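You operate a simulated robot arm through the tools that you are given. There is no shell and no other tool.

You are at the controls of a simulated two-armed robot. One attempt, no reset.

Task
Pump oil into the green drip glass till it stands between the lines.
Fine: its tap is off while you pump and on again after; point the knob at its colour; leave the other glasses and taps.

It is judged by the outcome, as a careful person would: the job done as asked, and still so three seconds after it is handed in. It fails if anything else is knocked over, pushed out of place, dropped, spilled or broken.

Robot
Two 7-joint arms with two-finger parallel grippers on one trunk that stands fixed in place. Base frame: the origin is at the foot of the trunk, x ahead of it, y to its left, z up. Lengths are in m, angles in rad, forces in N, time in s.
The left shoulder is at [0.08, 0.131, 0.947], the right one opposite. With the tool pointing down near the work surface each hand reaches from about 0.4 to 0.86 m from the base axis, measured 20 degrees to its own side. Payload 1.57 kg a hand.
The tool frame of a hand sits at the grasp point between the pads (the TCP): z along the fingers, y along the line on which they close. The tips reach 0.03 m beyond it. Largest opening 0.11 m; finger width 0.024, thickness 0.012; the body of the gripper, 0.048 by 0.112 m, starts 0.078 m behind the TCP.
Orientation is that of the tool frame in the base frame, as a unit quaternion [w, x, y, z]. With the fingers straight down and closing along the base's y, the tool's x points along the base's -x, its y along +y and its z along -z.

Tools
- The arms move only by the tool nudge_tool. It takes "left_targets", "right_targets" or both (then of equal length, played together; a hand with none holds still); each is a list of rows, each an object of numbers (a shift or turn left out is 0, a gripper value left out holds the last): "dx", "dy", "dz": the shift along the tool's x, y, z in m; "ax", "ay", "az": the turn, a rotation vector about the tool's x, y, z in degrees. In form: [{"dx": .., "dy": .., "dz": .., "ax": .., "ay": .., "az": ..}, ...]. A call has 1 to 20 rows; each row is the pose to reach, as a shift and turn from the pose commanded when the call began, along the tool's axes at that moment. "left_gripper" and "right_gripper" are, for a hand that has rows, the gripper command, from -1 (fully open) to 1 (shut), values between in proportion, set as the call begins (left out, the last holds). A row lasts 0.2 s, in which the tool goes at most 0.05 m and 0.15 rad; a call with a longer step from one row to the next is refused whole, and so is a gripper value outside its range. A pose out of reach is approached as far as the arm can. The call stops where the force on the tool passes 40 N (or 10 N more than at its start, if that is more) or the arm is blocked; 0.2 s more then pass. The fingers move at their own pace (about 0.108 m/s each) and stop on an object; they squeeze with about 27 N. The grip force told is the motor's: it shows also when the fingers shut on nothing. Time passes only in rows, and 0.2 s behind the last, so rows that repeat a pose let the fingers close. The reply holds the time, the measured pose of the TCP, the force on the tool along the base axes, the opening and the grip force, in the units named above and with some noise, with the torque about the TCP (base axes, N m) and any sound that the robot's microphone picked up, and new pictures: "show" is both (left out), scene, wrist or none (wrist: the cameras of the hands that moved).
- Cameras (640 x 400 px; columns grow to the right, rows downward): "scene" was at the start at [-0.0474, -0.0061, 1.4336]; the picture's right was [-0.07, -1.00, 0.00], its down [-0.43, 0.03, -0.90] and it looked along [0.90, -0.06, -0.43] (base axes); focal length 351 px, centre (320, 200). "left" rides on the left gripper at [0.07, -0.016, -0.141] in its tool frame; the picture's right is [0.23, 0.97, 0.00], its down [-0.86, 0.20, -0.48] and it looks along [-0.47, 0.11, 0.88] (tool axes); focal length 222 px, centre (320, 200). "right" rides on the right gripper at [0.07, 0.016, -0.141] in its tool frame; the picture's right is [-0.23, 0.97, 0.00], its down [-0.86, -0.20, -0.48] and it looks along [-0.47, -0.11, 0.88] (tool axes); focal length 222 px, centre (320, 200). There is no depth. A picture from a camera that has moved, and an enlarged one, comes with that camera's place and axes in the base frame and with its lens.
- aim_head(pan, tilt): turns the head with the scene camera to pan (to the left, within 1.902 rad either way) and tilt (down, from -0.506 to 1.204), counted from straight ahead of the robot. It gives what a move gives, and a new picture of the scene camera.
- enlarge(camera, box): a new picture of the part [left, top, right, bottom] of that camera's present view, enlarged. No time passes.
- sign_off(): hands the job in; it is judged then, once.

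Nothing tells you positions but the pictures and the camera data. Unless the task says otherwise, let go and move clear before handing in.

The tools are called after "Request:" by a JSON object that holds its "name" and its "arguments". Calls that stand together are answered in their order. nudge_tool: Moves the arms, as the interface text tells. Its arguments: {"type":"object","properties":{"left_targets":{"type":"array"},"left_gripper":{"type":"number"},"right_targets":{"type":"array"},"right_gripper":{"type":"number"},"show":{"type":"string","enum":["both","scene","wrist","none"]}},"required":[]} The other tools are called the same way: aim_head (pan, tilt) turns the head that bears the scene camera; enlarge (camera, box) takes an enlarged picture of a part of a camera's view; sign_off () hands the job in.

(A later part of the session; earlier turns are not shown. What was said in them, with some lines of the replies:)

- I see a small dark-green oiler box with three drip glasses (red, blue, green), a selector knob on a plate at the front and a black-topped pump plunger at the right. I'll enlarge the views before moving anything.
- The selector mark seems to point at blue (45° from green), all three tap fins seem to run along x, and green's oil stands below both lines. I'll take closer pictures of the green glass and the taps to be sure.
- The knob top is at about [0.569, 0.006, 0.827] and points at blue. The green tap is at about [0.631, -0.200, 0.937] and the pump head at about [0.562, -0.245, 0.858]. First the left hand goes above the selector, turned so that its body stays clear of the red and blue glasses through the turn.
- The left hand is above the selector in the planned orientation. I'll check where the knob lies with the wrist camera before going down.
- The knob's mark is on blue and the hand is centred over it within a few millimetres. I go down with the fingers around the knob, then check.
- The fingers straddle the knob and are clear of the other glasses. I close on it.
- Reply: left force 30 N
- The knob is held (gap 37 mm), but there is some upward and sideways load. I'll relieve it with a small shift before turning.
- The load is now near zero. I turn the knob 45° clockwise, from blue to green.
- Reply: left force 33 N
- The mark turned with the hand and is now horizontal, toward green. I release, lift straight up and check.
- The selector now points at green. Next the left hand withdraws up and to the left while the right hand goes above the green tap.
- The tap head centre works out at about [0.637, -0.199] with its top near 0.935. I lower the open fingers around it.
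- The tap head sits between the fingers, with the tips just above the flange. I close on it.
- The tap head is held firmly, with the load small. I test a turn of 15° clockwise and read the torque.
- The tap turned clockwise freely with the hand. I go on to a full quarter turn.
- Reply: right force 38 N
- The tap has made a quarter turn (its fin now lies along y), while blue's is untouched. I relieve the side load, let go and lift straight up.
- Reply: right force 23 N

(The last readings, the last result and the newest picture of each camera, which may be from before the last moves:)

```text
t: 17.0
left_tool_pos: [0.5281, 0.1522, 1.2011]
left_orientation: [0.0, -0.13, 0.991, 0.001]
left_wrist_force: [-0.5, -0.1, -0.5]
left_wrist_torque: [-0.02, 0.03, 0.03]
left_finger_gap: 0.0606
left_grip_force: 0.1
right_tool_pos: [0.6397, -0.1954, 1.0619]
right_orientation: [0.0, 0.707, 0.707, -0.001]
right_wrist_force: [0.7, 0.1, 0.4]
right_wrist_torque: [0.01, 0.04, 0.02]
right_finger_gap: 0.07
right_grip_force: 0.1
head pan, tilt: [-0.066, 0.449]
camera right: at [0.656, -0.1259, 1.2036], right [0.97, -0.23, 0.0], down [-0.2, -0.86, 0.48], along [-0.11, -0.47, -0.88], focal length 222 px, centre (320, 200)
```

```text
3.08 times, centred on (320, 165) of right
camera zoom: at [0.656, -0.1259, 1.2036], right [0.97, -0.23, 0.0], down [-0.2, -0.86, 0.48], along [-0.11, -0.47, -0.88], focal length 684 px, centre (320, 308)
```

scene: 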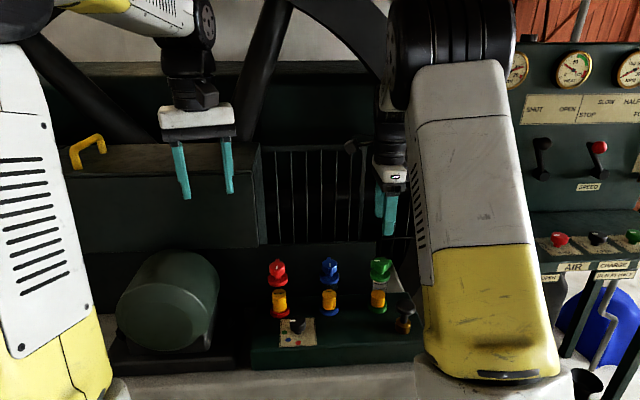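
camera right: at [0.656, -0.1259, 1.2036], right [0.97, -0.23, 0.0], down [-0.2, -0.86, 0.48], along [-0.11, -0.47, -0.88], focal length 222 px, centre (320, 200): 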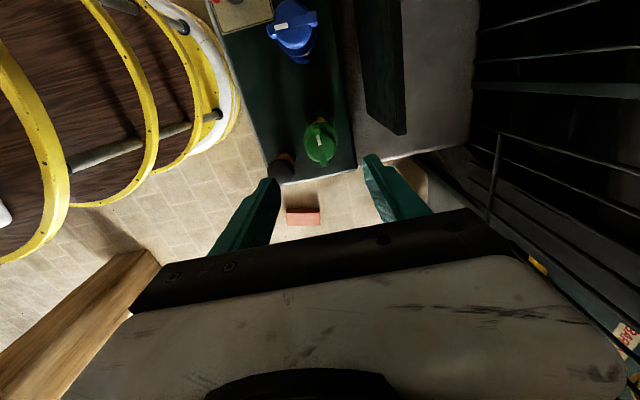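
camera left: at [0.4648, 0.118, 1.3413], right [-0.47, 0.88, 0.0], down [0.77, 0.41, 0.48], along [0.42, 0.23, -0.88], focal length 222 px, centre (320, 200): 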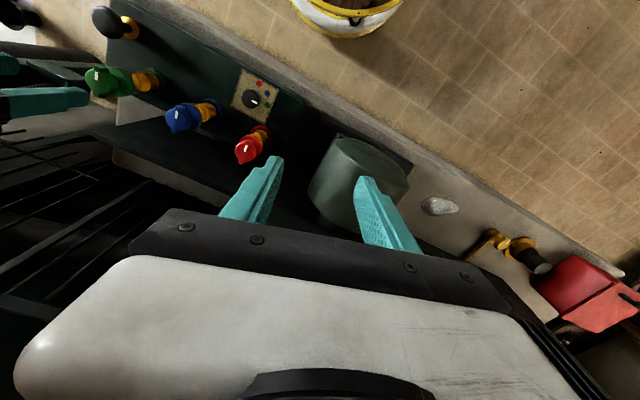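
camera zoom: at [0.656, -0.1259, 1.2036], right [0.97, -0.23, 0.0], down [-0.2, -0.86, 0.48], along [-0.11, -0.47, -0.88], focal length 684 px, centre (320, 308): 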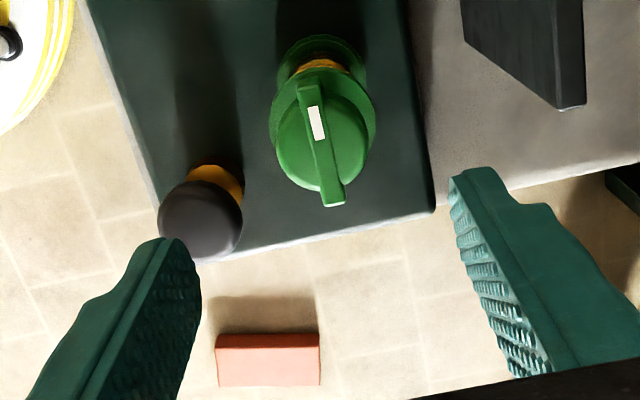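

The tap is off and the oil level is unchanged, below the lower line. Now the right hand goes back to its neutral turn with the fingers shut, above the pump head at about [0.562, -0.244].

Request:
{"name": "nudge_tool", "arguments": {"right_targets": [{"dx": -0.006, "dy": -0.0095, "az": -7.5}, {"dx": -0.012, "dy": -0.019, "az": -15}, {"dx": -0.018, "dy": -0.0285, "az": -22.5}, {"dx": -0.024, "dy": -0.038, "az": -30}, {"dx": -0.03, "dy": -0.0475, "az": -37.5}, {"dx": -0.036, "dy": -0.057, "az": -45}, {"dx": -0.042, "dy": -0.067, "az": -52.5}, {"dx": -0.049, "dy": -0.0777, "dz": 0.01, "az": -60}, {"dx": -0.049, "dy": -0.0777, "dz": 0.03, "az": -67.5}, {"dx": -0.049, "dy": -0.0777, "dz": 0.05, "az": -75}, {"dx": -0.049, "dy": -0.0777, "dz": 0.07, "az": -82.5}, {"dx": -0.049, "dy": -0.0777, "dz": 0.09, "az": -90}, {"dx": -0.049, "dy": -0.0777, "dz": 0.09, "az": -90}], "right_gripper": 1}}

Request:
{"name": "enlarge", "arguments": {"camera": "right", "box": [240, 80, 400, 210]}}

Request:
{"name": "enlarge", "arguments": {"camera": "scene", "box": [340, 220, 430, 340]}}

```text
t: 19.8
left_tool_pos: [0.528, 0.1511, 1.2005]
left_orientation: [0.0, -0.131, 0.991, 0.0]
left_wrist_force: [0.1, 0.4, 0.6]
left_wrist_torque: [-0.03, 0.01, 0.01]
left_finger_gap: 0.0603
left_grip_force: 0.1
right_tool_pos: [0.5618, -0.248, 0.9715]
right_orientation: [0.001, -0.001, 1.0, 0.0]
right_wrist_force: [0.0, -0.4, 0.0]
right_wrist_torque: [-0.01, 0.02, 0.01]
right_finger_gap: 0.0
right_grip_force: 21.9
head pan, tilt: [-0.066, 0.449]
camera right: at [0.4921, -0.2297, 1.1137], right [0.23, 0.97, 0.0], down [0.86, -0.2, 0.48], along [0.47, -0.11, -0.88], focal length 222 px, centre (320, 200)
```

scene: 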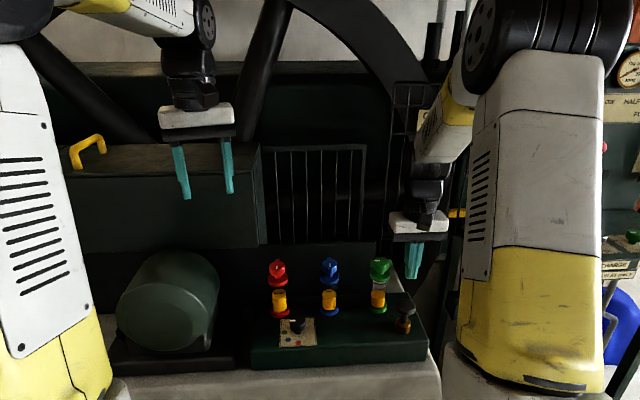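
right: 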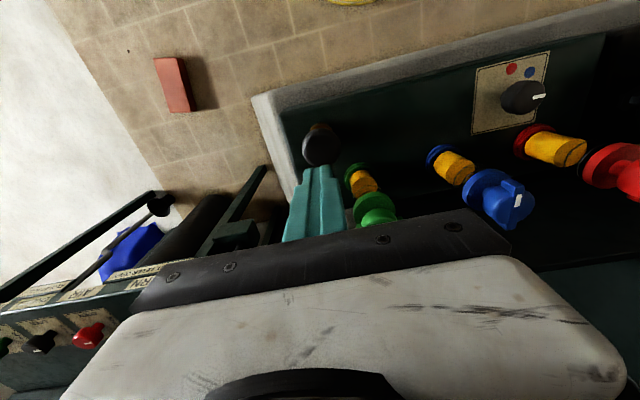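

```text
3.08 times, centred on (320, 145) of right
camera zoom: at [0.4921, -0.2297, 1.1137], right [0.23, 0.97, 0.0], down [0.86, -0.2, 0.48], along [0.47, -0.11, -0.88], focal length 684 px, centre (320, 369)
```

zoom: 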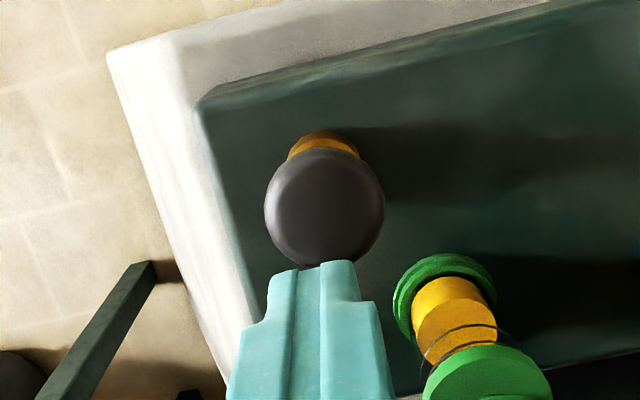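

```text
3.33 times, centred on (385, 280) of scene
camera zoom: at [-0.0474, -0.0061, 1.4336], right [-0.07, -1.0, 0.0], down [-0.43, 0.03, -0.9], along [0.9, -0.06, -0.43], focal length 1171 px, centre (103, -67)
```

zoom: 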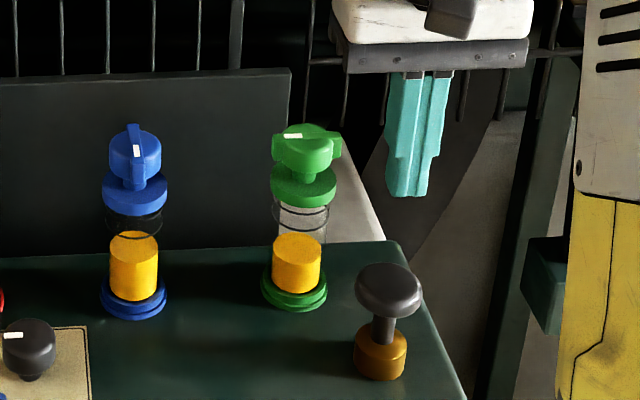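

The pump head is centred at about [0.5615, -0.244] by the wrist camera. I shift 3.5 mm, go down and press the plunger slowly, a first stroke of about 25 mm.

Request:
{"name": "nudge_tool", "arguments": {"right_targets": [{"dy": 0.0035, "dz": 0.03}, {"dy": 0.0035, "dz": 0.06}, {"dy": 0.0035, "dz": 0.073}, {"dy": 0.0035, "dz": 0.079}, {"dy": 0.0035, "dz": 0.085}, {"dy": 0.0035, "dz": 0.09}, {"dy": 0.0035, "dz": 0.095}, {"dy": 0.0035, "dz": 0.1}, {"dy": 0.0035, "dz": 0.104}]}}

Request:
{"name": "enlarge", "arguments": {"camera": "scene", "box": [340, 220, 430, 340]}}

```text
t: 21.8
left_tool_pos: [0.5267, 0.1518, 1.2006]
left_orientation: [0.0, -0.13, 0.991, 0.001]
left_wrist_force: [-0.6, 0.7, 0.5]
left_wrist_torque: [0.03, 0.02, 0.04]
left_finger_gap: 0.0604
left_grip_force: 0.1
right_tool_pos: [0.5638, -0.2421, 0.8698]
right_orientation: [0.002, 0.0, 1.0, 0.0]
right_wrist_force: [-7.4, 2.1, 36.6]
right_wrist_torque: [0.03, 0.26, 0.02]
right_finger_gap: 0.0003
right_grip_force: 21.4
head pan, tilt: [-0.066, 0.449]
camera right: at [0.492, -0.2253, 1.0115], right [0.23, 0.97, 0.0], down [0.85, -0.2, 0.48], along [0.47, -0.11, -0.88], focal length 222 px, centre (320, 200)
```

scene: 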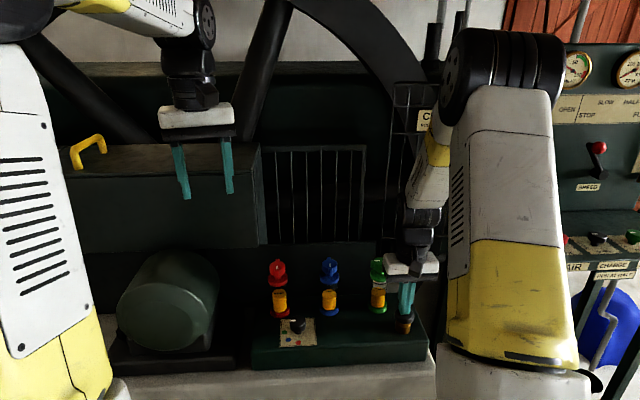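
right: 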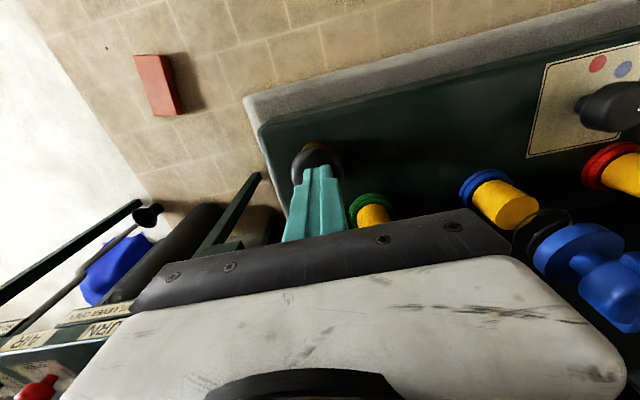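

```text
3.33 times, centred on (385, 280) of scene
camera zoom: at [-0.0488, -0.0056, 1.4336], right [-0.07, -1.0, 0.0], down [-0.43, 0.03, -0.9], along [0.9, -0.06, -0.43], focal length 1171 px, centre (103, -67)
```

zoom: 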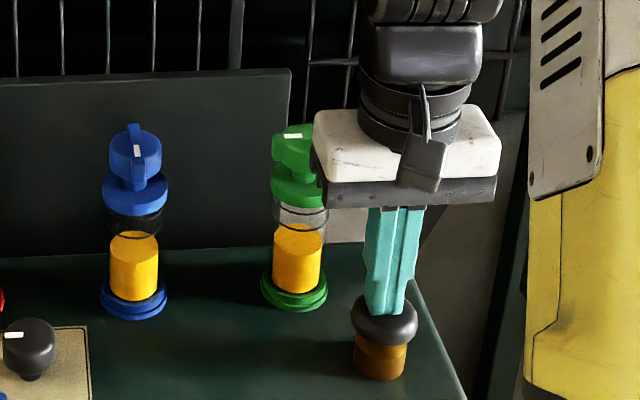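

The oil rose with the stroke. I raise the hand to see whether the plunger springs back, and look closely at the level.

Request:
{"name": "nudge_tool", "arguments": {"right_targets": [{"dz": -0.015}, {"dz": -0.03}, {"dz": -0.045}, {"dz": -0.06}]}}

Request:
{"name": "enlarge", "arguments": {"camera": "scene", "box": [362, 250, 412, 335]}}

Request:
{"name": "enlarge", "arguments": {"camera": "right", "box": [260, 100, 420, 210]}}

```text
t: 22.8
left_tool_pos: [0.5272, 0.1517, 1.1997]
left_orientation: [0.0, -0.13, 0.992, 0.0]
left_wrist_force: [1.3, 0.3, 0.1]
left_wrist_torque: [-0.02, 0.03, -0.05]
left_finger_gap: 0.0604
left_grip_force: 0.1
right_tool_pos: [0.563, -0.2423, 0.9295]
right_orientation: [0.0, 0.0, 1.0, 0.001]
right_wrist_force: [0.1, 0.3, -0.2]
right_wrist_torque: [0.01, 0.0, -0.02]
right_finger_gap: 0.0002
right_grip_force: 21.1
head pan, tilt: [-0.066, 0.449]
camera right: at [0.4924, -0.2256, 1.07], right [0.23, 0.97, 0.0], down [0.85, -0.2, 0.48], along [0.47, -0.11, -0.88], focal length 222 px, centre (320, 200)
```

scene: 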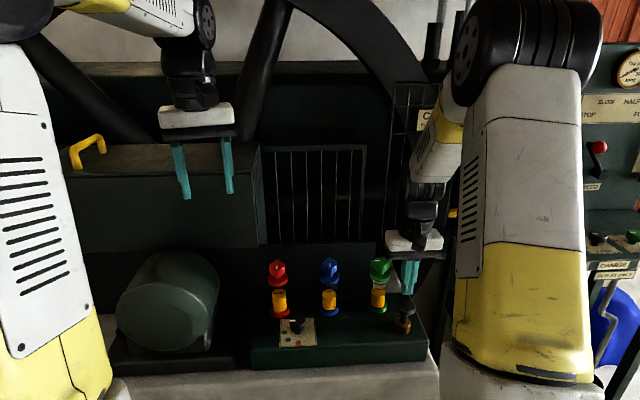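
right: 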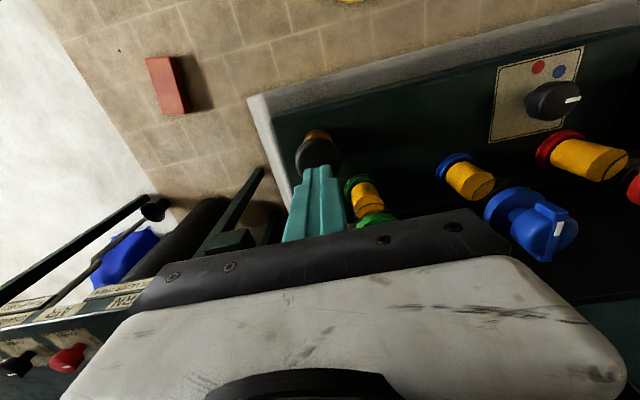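

```text
4.71 times, centred on (387, 292) of scene
camera zoom: at [-0.0473, -0.0062, 1.4336], right [-0.07, -1.0, 0.0], down [-0.43, 0.03, -0.9], along [0.9, -0.06, -0.43], focal length 1653 px, centre (5, -235)
```

zoom: 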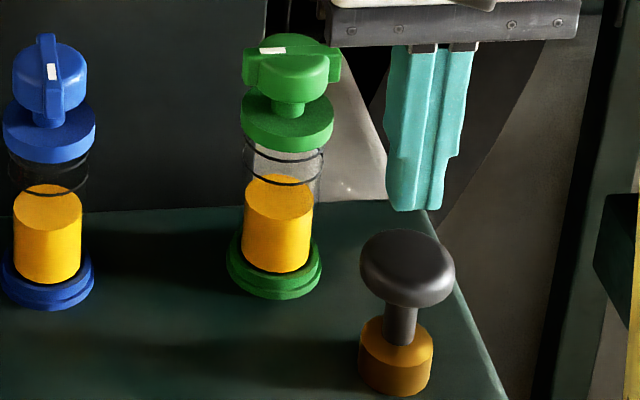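

```text
3.64 times, centred on (340, 155) of right
camera zoom: at [0.4924, -0.2256, 1.07], right [0.23, 0.97, 0.0], down [0.85, -0.2, 0.48], along [0.47, -0.11, -0.88], focal length 808 px, centre (247, 364)
```

zoom: 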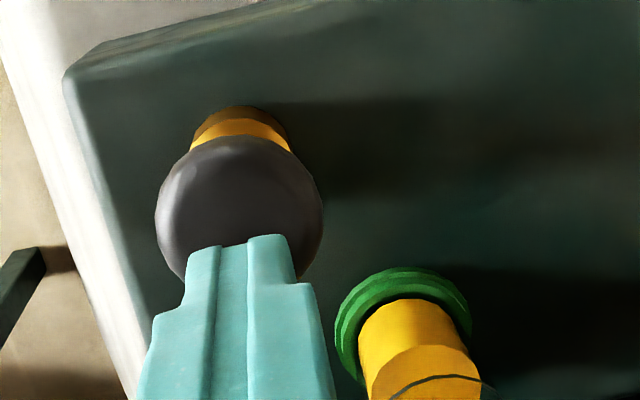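

The plunger springs back by itself. One stroke raised the oil by about 8 mm, and it still needs about 24 mm to reach the lower line. Two more equal strokes are safe, then I'll look again.

Request:
{"name": "nudge_tool", "arguments": {"right_targets": [{"dx": 0.0015, "dy": -0.002, "dz": 0.022}, {"dx": 0.0015, "dy": -0.002, "dz": 0.034}, {"dx": 0.0015, "dy": -0.002, "dz": 0.041}, {"dx": 0.0015, "dy": -0.002, "dz": 0.047}, {"dx": 0.0015, "dy": -0.002, "dz": 0.053}, {"dx": 0.0015, "dy": -0.002, "dz": 0.0595}, {"dx": 0.0015, "dy": -0.002, "dz": 0.045}, {"dx": 0.0015, "dy": -0.002, "dz": 0.025}, {"dx": 0.0015, "dy": -0.002, "dz": 0.02}, {"dx": 0.0015, "dy": -0.002, "dz": 0.034}, {"dx": 0.0015, "dy": -0.002, "dz": 0.041}, {"dx": 0.0015, "dy": -0.002, "dz": 0.047}, {"dx": 0.0015, "dy": -0.002, "dz": 0.053}, {"dx": 0.0015, "dy": -0.002, "dz": 0.0595}, {"dx": 0.0015, "dy": -0.002, "dz": 0.045}, {"dx": 0.0015, "dy": -0.002, "dz": 0.025}, {"dx": 0.0015, "dy": -0.002, "dz": 0.0}], "show": "scene"}}

Request:
{"name": "enlarge", "arguments": {"camera": "scene", "box": [362, 250, 412, 335]}}

```text
t: 26.4
left_tool_pos: [0.5271, 0.1518, 1.2002]
left_orientation: [0.0, -0.131, 0.991, 0.0]
left_wrist_force: [0.4, -0.7, 0.3]
left_wrist_torque: [0.02, 0.02, -0.03]
left_finger_gap: 0.0604
left_grip_force: 0.1
right_tool_pos: [0.5603, -0.2434, 0.9281]
right_orientation: [0.001, 0.0, 1.0, -0.001]
right_wrist_force: [-0.2, 0.1, 0.0]
right_wrist_torque: [0.01, 0.0, -0.01]
right_finger_gap: 0.0
right_grip_force: 21.0
head pan, tilt: [-0.066, 0.449]
```

scene: 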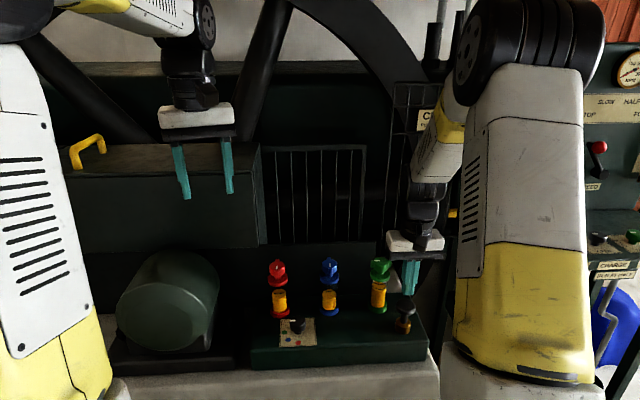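

```text
4.71 times, centred on (387, 292) of scene
camera zoom: at [-0.0472, -0.0062, 1.4336], right [-0.07, -1.0, 0.0], down [-0.43, 0.03, -0.9], along [0.9, -0.06, -0.43], focal length 1653 px, centre (5, -235)
```

zoom: 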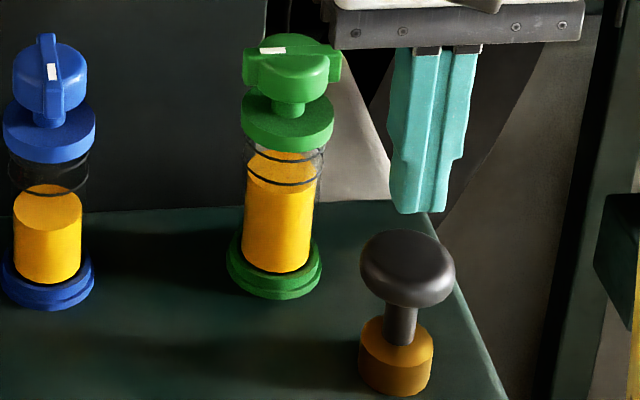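

Request:
{"name": "enlarge", "arguments": {"camera": "scene", "box": [370, 272, 394, 292]}}

Request:
{"name": "enlarge", "arguments": {"camera": "scene", "box": [370, 276, 394, 312]}}

Request:
{"name": "enlarge", "arguments": {"camera": "left", "box": [70, 50, 170, 110]}}

```text
16.00 times, centred on (382, 282) of scene
camera zoom: at [-0.0472, -0.0062, 1.4336], right [-0.07, -1.0, 0.0], down [-0.43, 0.03, -0.9], along [0.9, -0.06, -0.43], focal length 5621 px, centre (-672, -1112)
```

zoom: 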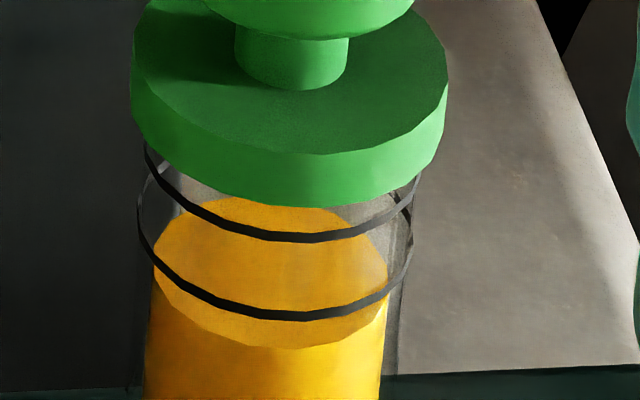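

```text
11.11 times, centred on (382, 294) of scene
camera zoom: at [-0.0472, -0.0062, 1.4336], right [-0.07, -1.0, 0.0], down [-0.43, 0.03, -0.9], along [0.9, -0.06, -0.43], focal length 3904 px, centre (-369, -844)
```

zoom: 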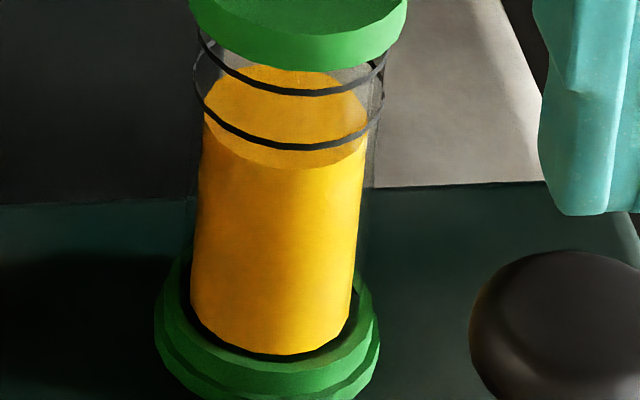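

```text
6.40 times, centred on (120, 80) of left
camera zoom: at [0.4648, 0.118, 1.3411], right [-0.47, 0.88, 0.0], down [0.77, 0.41, 0.48], along [0.42, 0.23, -0.88], focal length 1422 px, centre (1600, 968)
```

zoom: 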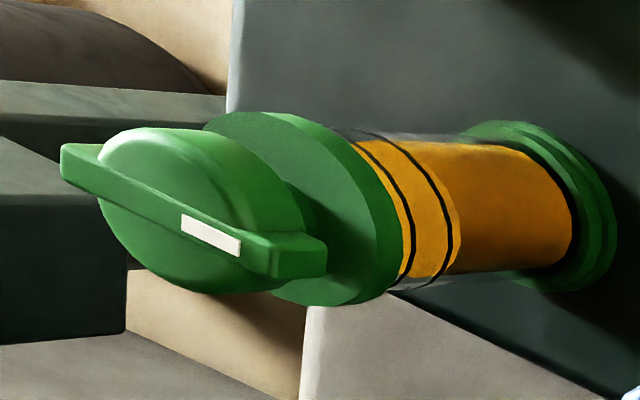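

The level is still a stroke's height below the lower line (about 42 px, with 44 px per stroke and 78 px between the lines). Two more strokes should put it about midway, so I'll do them.

Request:
{"name": "nudge_tool", "arguments": {"right_targets": [{"dz": 0.022}, {"dz": 0.034}, {"dz": 0.041}, {"dz": 0.047}, {"dz": 0.053}, {"dz": 0.0595}, {"dz": 0.045}, {"dz": 0.025}, {"dz": 0.0}], "show": "none"}}

Request:
{"name": "enlarge", "arguments": {"camera": "scene", "box": [370, 272, 394, 292]}}

```text
t: 28.4
left_tool_pos: [0.5271, 0.1524, 1.2001]
left_orientation: [0.0, -0.131, 0.991, 0.0]
left_wrist_force: [-0.1, -0.6, 0.7]
left_wrist_torque: [0.01, 0.04, 0.03]
left_finger_gap: 0.0604
left_grip_force: 0.0
right_tool_pos: [0.5611, -0.2448, 0.9287]
right_orientation: [0.0, 0.0, 1.0, 0.001]
right_wrist_force: [0.3, -1.0, -0.8]
right_wrist_torque: [0.02, 0.01, 0.01]
right_finger_gap: 0.0
right_grip_force: 21.2
head pan, tilt: [-0.066, 0.449]
```

```text
16.00 times, centred on (382, 282) of scene
camera zoom: at [-0.0472, -0.0062, 1.4336], right [-0.07, -1.0, 0.0], down [-0.43, 0.03, -0.9], along [0.9, -0.06, -0.43], focal length 5621 px, centre (-672, -1112)
```

zoom: 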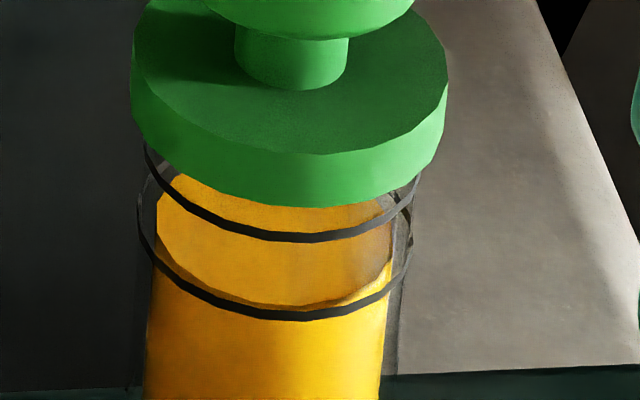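

The oil is now right at the lower line. One more full stroke takes it to about midway.

Request:
{"name": "nudge_tool", "arguments": {"right_targets": [{"dz": 0.022}, {"dz": 0.034}, {"dz": 0.041}, {"dz": 0.047}, {"dz": 0.053}, {"dz": 0.0595}, {"dz": 0.045}, {"dz": 0.025}, {"dz": 0.0}], "show": "scene"}}

Request:
{"name": "enlarge", "arguments": {"camera": "scene", "box": [370, 272, 394, 292]}}

Request:
{"name": "enlarge", "arguments": {"camera": "left", "box": [70, 50, 170, 110]}}

```text
t: 30.4
left_tool_pos: [0.528, 0.152, 1.2002]
left_orientation: [0.0, -0.131, 0.991, 0.0]
left_wrist_force: [0.3, 1.1, -0.4]
left_wrist_torque: [0.02, 0.02, 0.03]
left_finger_gap: 0.0607
left_grip_force: 0.0
right_tool_pos: [0.561, -0.2432, 0.9269]
right_orientation: [0.0, 0.0, 1.0, 0.0]
right_wrist_force: [-0.5, -0.5, -0.2]
right_wrist_torque: [-0.03, 0.04, 0.01]
right_finger_gap: 0.0
right_grip_force: 21.7
head pan, tilt: [-0.066, 0.449]
```

scene: 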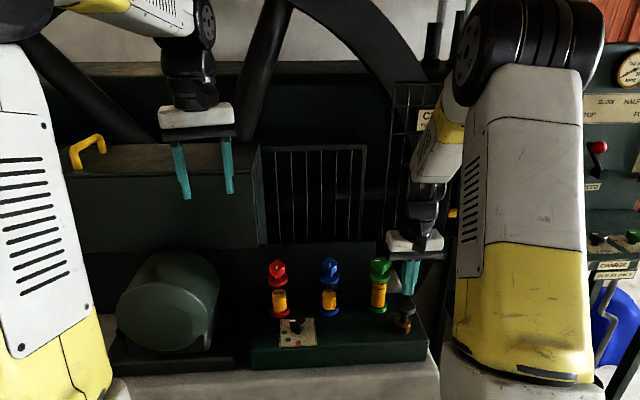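

```text
16.00 times, centred on (382, 282) of scene
camera zoom: at [-0.0472, -0.0062, 1.4336], right [-0.07, -1.0, 0.0], down [-0.43, 0.03, -0.9], along [0.9, -0.06, -0.43], focal length 5621 px, centre (-672, -1112)
```

zoom: 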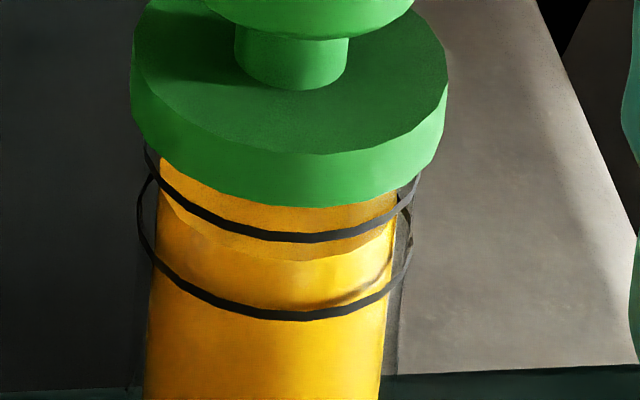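

```text
6.40 times, centred on (120, 80) of left
camera zoom: at [0.4648, 0.118, 1.3411], right [-0.47, 0.88, 0.0], down [0.77, 0.41, 0.48], along [0.42, 0.23, -0.88], focal length 1422 px, centre (1600, 968)
```

zoom: 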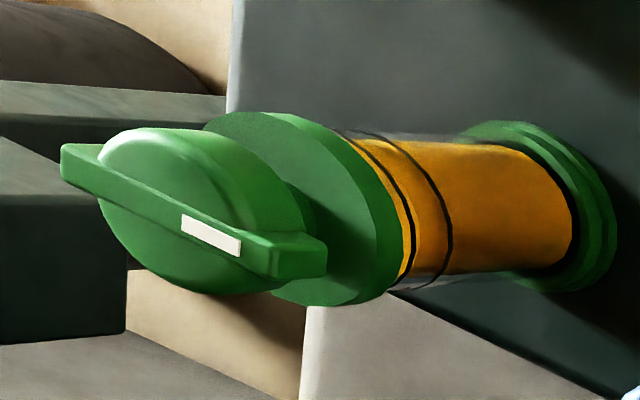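

The oil now stands midway between the lines. Next I lift off the pump and take the right hand back above the green tap, turned 90° as before.

Request:
{"name": "nudge_tool", "arguments": {"right_targets": [{"dz": -0.04, "az": 7.5}, {"dz": -0.08, "az": 15}, {"dz": -0.1, "dx": -0.012, "dy": 0.007, "az": 22.5}, {"dz": -0.105, "dx": -0.025, "dy": 0.014, "az": 30}, {"dz": -0.105, "dx": -0.038, "dy": 0.021, "az": 37.5}, {"dz": -0.105, "dx": -0.05, "dy": 0.028, "az": 45}, {"dz": -0.105, "dx": -0.06, "dy": 0.033, "az": 52.5}, {"dz": -0.105, "dx": -0.07, "dy": 0.038, "az": 60}, {"dz": -0.105, "dx": -0.079, "dy": 0.0437, "az": 67.5}, {"dz": -0.105, "dx": -0.079, "dy": 0.0437, "az": 75}, {"dz": -0.105, "dx": -0.079, "dy": 0.0437, "az": 82.5}, {"dz": -0.105, "dx": -0.079, "dy": 0.0437, "az": 90}, {"dz": -0.105, "dx": -0.079, "dy": 0.0437, "az": 90}], "right_gripper": -0.27}}

Request:
{"name": "enlarge", "arguments": {"camera": "right", "box": [240, 90, 400, 220]}}

Request:
{"name": "enlarge", "arguments": {"camera": "scene", "box": [340, 220, 430, 340]}}

```text
t: 33.2
left_tool_pos: [0.5276, 0.1522, 1.1989]
left_orientation: [0.0, -0.131, 0.991, 0.0]
left_wrist_force: [0.6, -0.1, 0.2]
left_wrist_torque: [-0.02, 0.01, -0.01]
left_finger_gap: 0.0607
left_grip_force: 0.0
right_tool_pos: [0.6389, -0.2009, 1.034]
right_orientation: [0.0, 0.707, 0.707, 0.0]
right_wrist_force: [0.3, 0.4, 0.3]
right_wrist_torque: [0.02, 0.01, 0.03]
right_finger_gap: 0.0696
right_grip_force: 0.1
head pan, tilt: [-0.066, 0.449]
camera right: at [0.6558, -0.1303, 1.1748], right [0.97, -0.23, 0.0], down [-0.2, -0.85, 0.48], along [-0.11, -0.47, -0.88], focal length 222 px, centre (320, 200)
```

scene: 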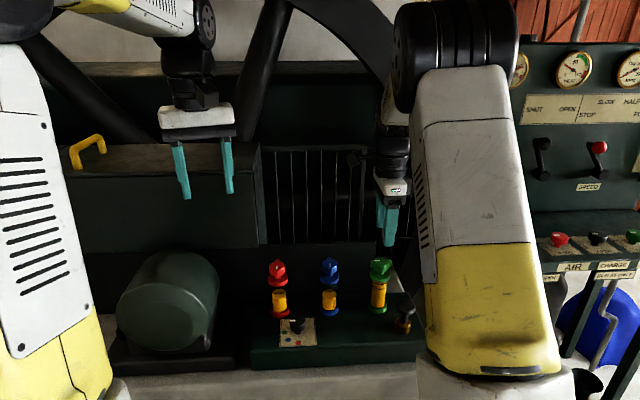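
right: 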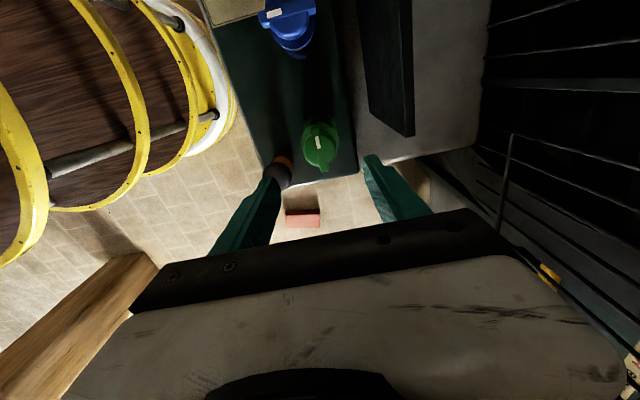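

```text
3.08 times, centred on (320, 155) of right
camera zoom: at [0.6558, -0.1303, 1.1748], right [0.97, -0.23, 0.0], down [-0.2, -0.85, 0.48], along [-0.11, -0.47, -0.88], focal length 684 px, centre (320, 338)
```

zoom: 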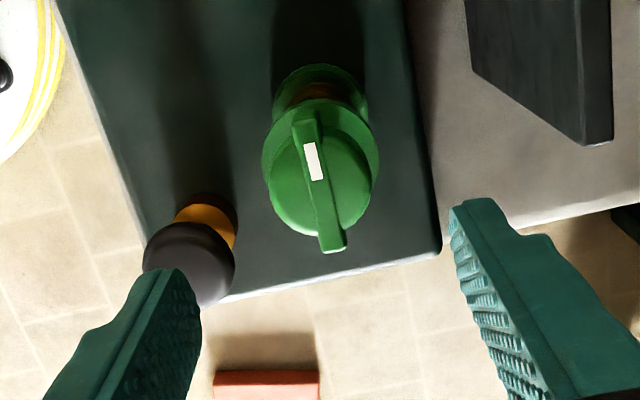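

```text
3.33 times, centred on (385, 280) of scene
camera zoom: at [-0.0474, -0.0061, 1.4336], right [-0.07, -1.0, 0.0], down [-0.43, 0.03, -0.9], along [0.9, -0.06, -0.43], focal length 1171 px, centre (103, -67)
```

zoom: 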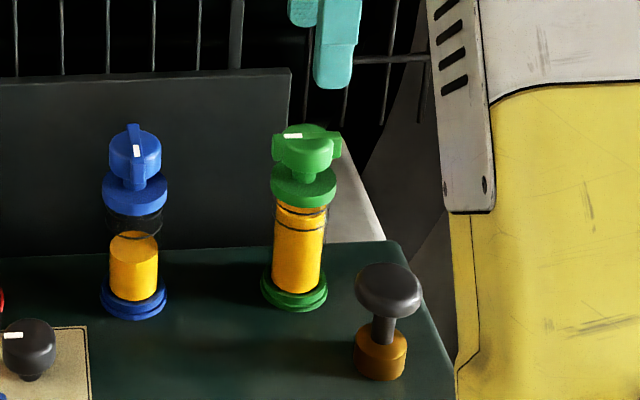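

The hand is above the tap and lined up. I go down around the head and close.

Request:
{"name": "nudge_tool", "arguments": {"right_targets": [{"dy": 0.001, "dz": 0.03}, {"dy": 0.001, "dz": 0.06}, {"dy": 0.001, "dz": 0.08}, {"dy": 0.001, "dz": 0.0905}, {"dy": 0.001, "dz": 0.0905}], "show": "wrist"}}

Request:
{"name": "nudge_tool", "arguments": {"right_targets": [{}, {}, {}], "right_gripper": 1, "show": "wrist"}}

```text
t: 34.4
left_tool_pos: [0.5284, 0.1529, 1.1995]
left_orientation: [0.0, -0.131, 0.991, 0.0]
left_wrist_force: [-0.4, -1.2, -0.3]
left_wrist_torque: [0.0, -0.01, 0.01]
left_finger_gap: 0.0603
left_grip_force: 0.1
right_tool_pos: [0.6414, -0.2009, 0.9431]
right_orientation: [0.0, 0.707, 0.707, 0.0]
right_wrist_force: [-0.9, -0.4, 0.1]
right_wrist_torque: [0.01, 0.01, 0.01]
right_finger_gap: 0.0699
right_grip_force: 0.0
head pan, tilt: [-0.066, 0.449]
camera right: at [0.6571, -0.13, 1.084], right [0.97, -0.23, 0.0], down [-0.2, -0.86, 0.48], along [-0.11, -0.47, -0.88], focal length 222 px, centre (320, 200)
```

right: 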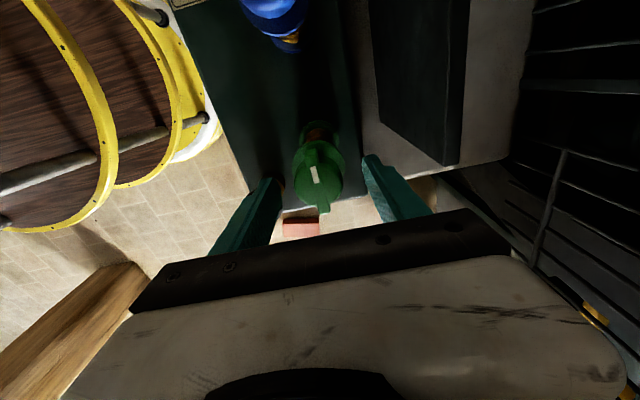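

```text
t: 35.2
left_tool_pos: [0.5271, 0.1522, 1.2002]
left_orientation: [0.0, -0.131, 0.991, 0.0]
left_wrist_force: [-0.4, 0.2, 0.6]
left_wrist_torque: [0.06, 0.01, 0.01]
left_finger_gap: 0.0605
left_grip_force: 0.1
right_tool_pos: [0.6395, -0.2005, 0.9433]
right_orientation: [-0.001, 0.707, 0.707, 0.0]
right_wrist_force: [-10.2, 0.9, -0.3]
right_wrist_torque: [0.13, 0.37, -0.01]
right_finger_gap: 0.0375
right_grip_force: 43.8
head pan, tilt: [-0.066, 0.449]
camera right: at [0.6563, -0.13, 1.084], right [0.97, -0.23, 0.0], down [-0.2, -0.86, 0.48], along [-0.11, -0.47, -0.88], focal length 222 px, centre (320, 200)
```

right: 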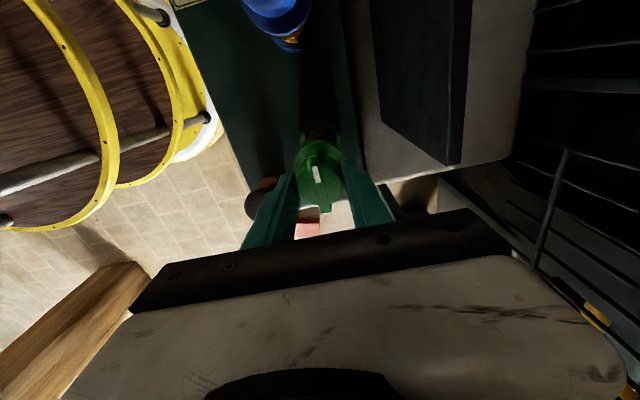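

The head is gripped. I turn it back 90° counter-clockwise to its former position.

Request:
{"name": "nudge_tool", "arguments": {"right_targets": [{"dy": -0.001, "az": -7.5}, {"dy": -0.001, "az": -15}, {"dy": -0.001, "az": -22.5}, {"dy": -0.001, "az": -30}, {"dy": -0.001, "az": -37.5}, {"dy": -0.001, "az": -45}, {"dy": -0.001, "az": -52.5}, {"dy": -0.001, "az": -60}, {"dy": -0.001, "az": -67.5}, {"dy": -0.001, "az": -75}, {"dy": -0.001, "az": -82.5}, {"dy": -0.001, "az": -90}, {"dy": -0.001, "az": -90}]}}

Request:
{"name": "enlarge", "arguments": {"camera": "right", "box": [240, 100, 400, 230]}}

Request:
{"name": "enlarge", "arguments": {"camera": "scene", "box": [340, 220, 430, 340]}}

```text
t: 38.0
left_tool_pos: [0.5295, 0.1518, 1.1992]
left_orientation: [0.0, -0.131, 0.991, 0.001]
left_wrist_force: [-0.3, 0.2, 0.0]
left_wrist_torque: [0.0, -0.01, -0.01]
left_finger_gap: 0.0605
left_grip_force: 0.1
right_tool_pos: [0.6396, -0.1992, 0.9424]
right_orientation: [0.001, 0.0, 1.0, 0.0]
right_wrist_force: [12.5, 9.0, -13.7]
right_wrist_torque: [0.34, -0.49, -0.1]
right_finger_gap: 0.0376
right_grip_force: 43.6
head pan, tilt: [-0.066, 0.449]
camera right: at [0.5705, -0.183, 1.0841], right [0.23, 0.97, 0.0], down [0.86, -0.2, 0.48], along [0.47, -0.11, -0.88], focal length 222 px, centre (320, 200)
```

scene: 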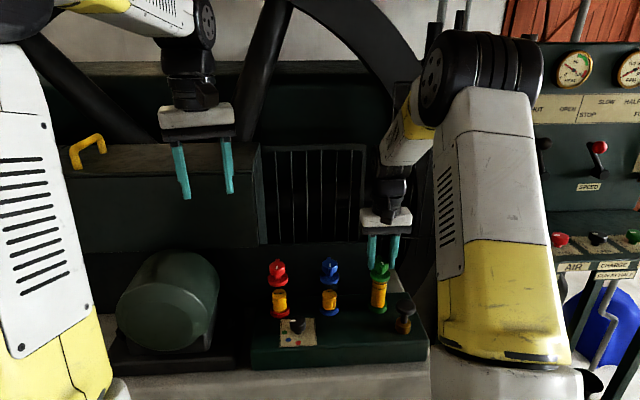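
right: 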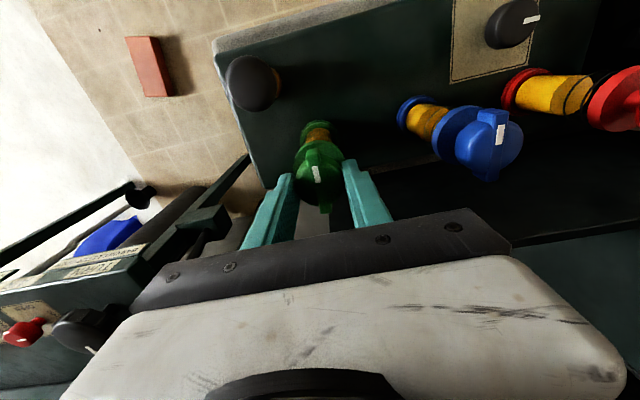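

```text
3.08 times, centred on (320, 165) of right
camera zoom: at [0.5705, -0.183, 1.0841], right [0.23, 0.97, 0.0], down [0.86, -0.2, 0.48], along [0.47, -0.11, -0.88], focal length 684 px, centre (320, 308)
```

zoom: 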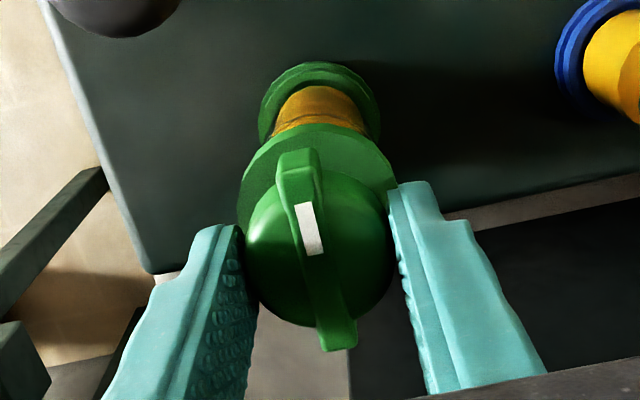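

```text
3.33 times, centred on (385, 280) of scene
camera zoom: at [-0.0464, -0.0059, 1.4336], right [-0.07, -1.0, 0.0], down [-0.43, 0.03, -0.9], along [0.9, -0.06, -0.43], focal length 1171 px, centre (103, -67)
```

zoom: 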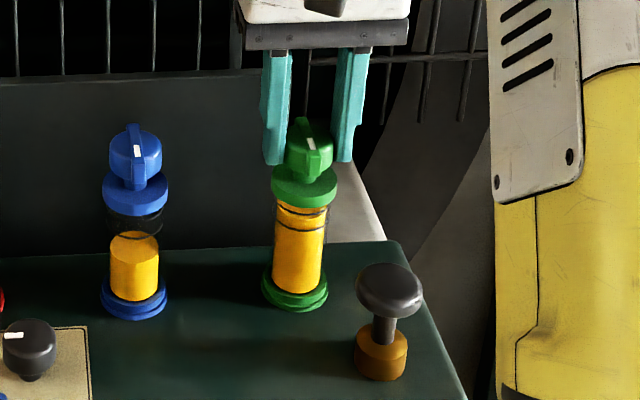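

The tap's fin lies along x again, as at the start. I let go, lift clear and make the final checks.

Request:
{"name": "nudge_tool", "arguments": {"right_targets": [{}, {}, {"dz": -0.01}, {"dz": -0.04}, {"dz": -0.08}, {"dz": -0.12}, {"dz": -0.15, "dy": -0.03}], "right_gripper": -0.27}}

Request:
{"name": "enlarge", "arguments": {"camera": "scene", "box": [240, 240, 440, 370]}}

Request:
{"name": "enlarge", "arguments": {"camera": "scene", "box": [362, 250, 402, 318]}}

Request:
{"name": "enlarge", "arguments": {"camera": "scene", "box": [370, 272, 394, 292]}}

Request:
{"name": "enlarge", "arguments": {"camera": "left", "box": [70, 50, 290, 190]}}

```text
t: 39.6
left_tool_pos: [0.5277, 0.1519, 1.2001]
left_orientation: [0.001, -0.13, 0.991, 0.0]
left_wrist_force: [-0.3, 0.4, 0.3]
left_wrist_torque: [-0.05, 0.05, 0.0]
left_finger_gap: 0.0605
left_grip_force: 0.1
right_tool_pos: [0.6392, -0.2316, 1.0919]
right_orientation: [0.0, 0.0, 1.0, 0.0]
right_wrist_force: [0.1, -1.0, 0.0]
right_wrist_torque: [-0.03, 0.05, 0.02]
right_finger_gap: 0.0697
right_grip_force: 0.1
head pan, tilt: [-0.066, 0.449]
camera right: at [0.5692, -0.2151, 1.2343], right [0.23, 0.97, 0.0], down [0.86, -0.2, 0.48], along [0.47, -0.11, -0.88], focal length 222 px, centre (320, 200)
```

scene: 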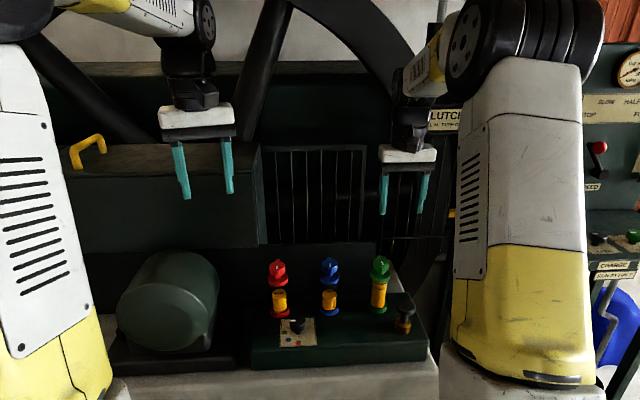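
right: 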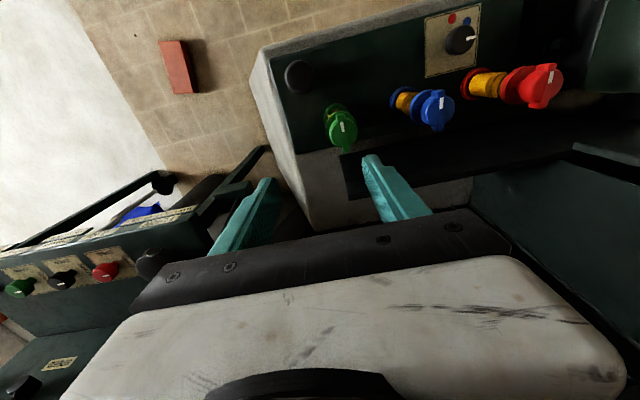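

```text
3.08 times, centred on (340, 305) of scene
camera zoom: at [-0.0473, -0.0058, 1.4336], right [-0.07, -1.0, 0.0], down [-0.43, 0.03, -0.9], along [0.9, -0.06, -0.43], focal length 1081 px, centre (258, -123)
```

zoom: 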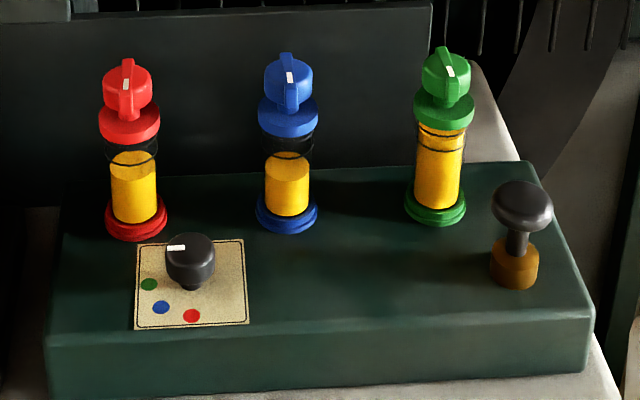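

```text
5.88 times, centred on (382, 284) of scene
camera zoom: at [-0.0473, -0.0058, 1.4336], right [-0.07, -1.0, 0.0], down [-0.43, 0.03, -0.9], along [0.9, -0.06, -0.43], focal length 2067 px, centre (-45, -294)
```

zoom: 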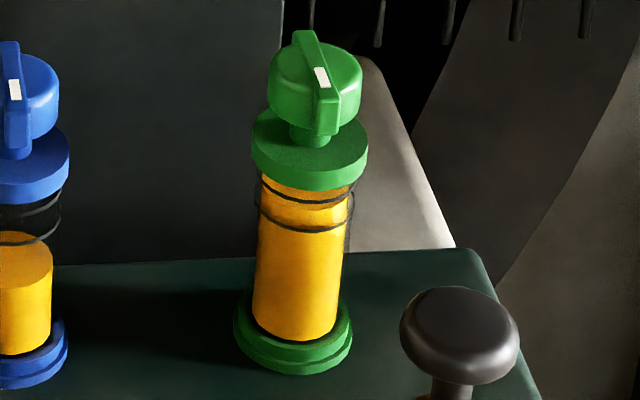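

```text
16.00 times, centred on (382, 282) of scene
camera zoom: at [-0.0473, -0.0058, 1.4336], right [-0.07, -1.0, 0.0], down [-0.43, 0.03, -0.9], along [0.9, -0.06, -0.43], focal length 5621 px, centre (-672, -1112)
```

zoom: 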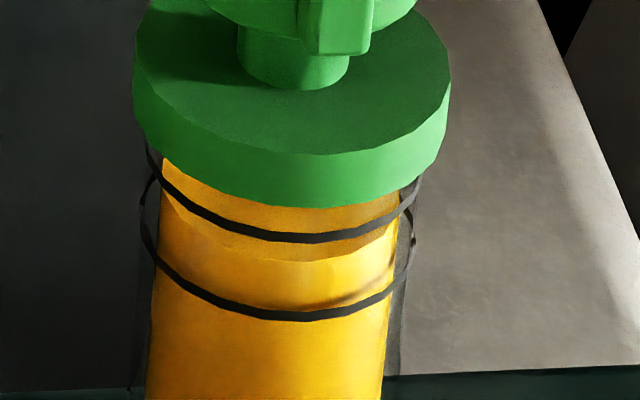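

```text
2.86 times, centred on (180, 120) of left
camera zoom: at [0.4647, 0.1184, 1.341], right [-0.47, 0.88, 0.0], down [0.77, 0.41, 0.48], along [0.42, 0.23, -0.88], focal length 635 px, centre (720, 429)
```

zoom: 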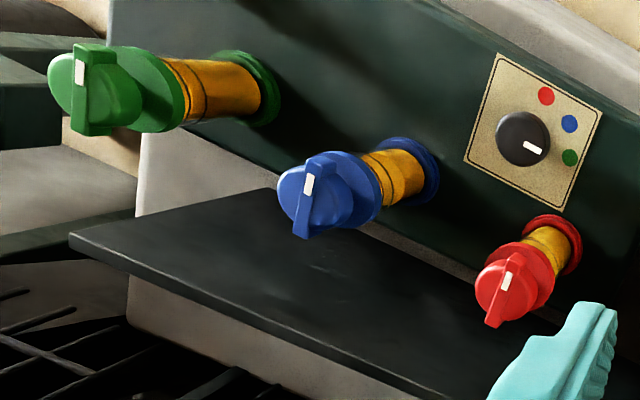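

The green oil stands midway between its lines, its tap is on again and the selector points at green. The red and blue glasses and taps are as they were, and both hands are clear, so I hand the job in.

Request:
{"name": "sign_off", "arguments": {}}

```text
The job is handed in.
```

The job is handed in. In the last pictures the green drip glass's oil stood about midway between its two lines.

- **Knob:** I turned it from blue to green before pumping.
- **Green tap:** I gave it a quarter turn clockwise before pumping and turned it back to its starting position afterwards. Nothing on the tap marks on or off, so I took its starting position, which matches the other two taps, as on.
- **Pump:** It took five strokes, and the plunger sprang back each time.
- **Everything else:** The red and blue glasses and taps look as they did at the start. I saw nothing spilled or knocked over, and both hands are clear.
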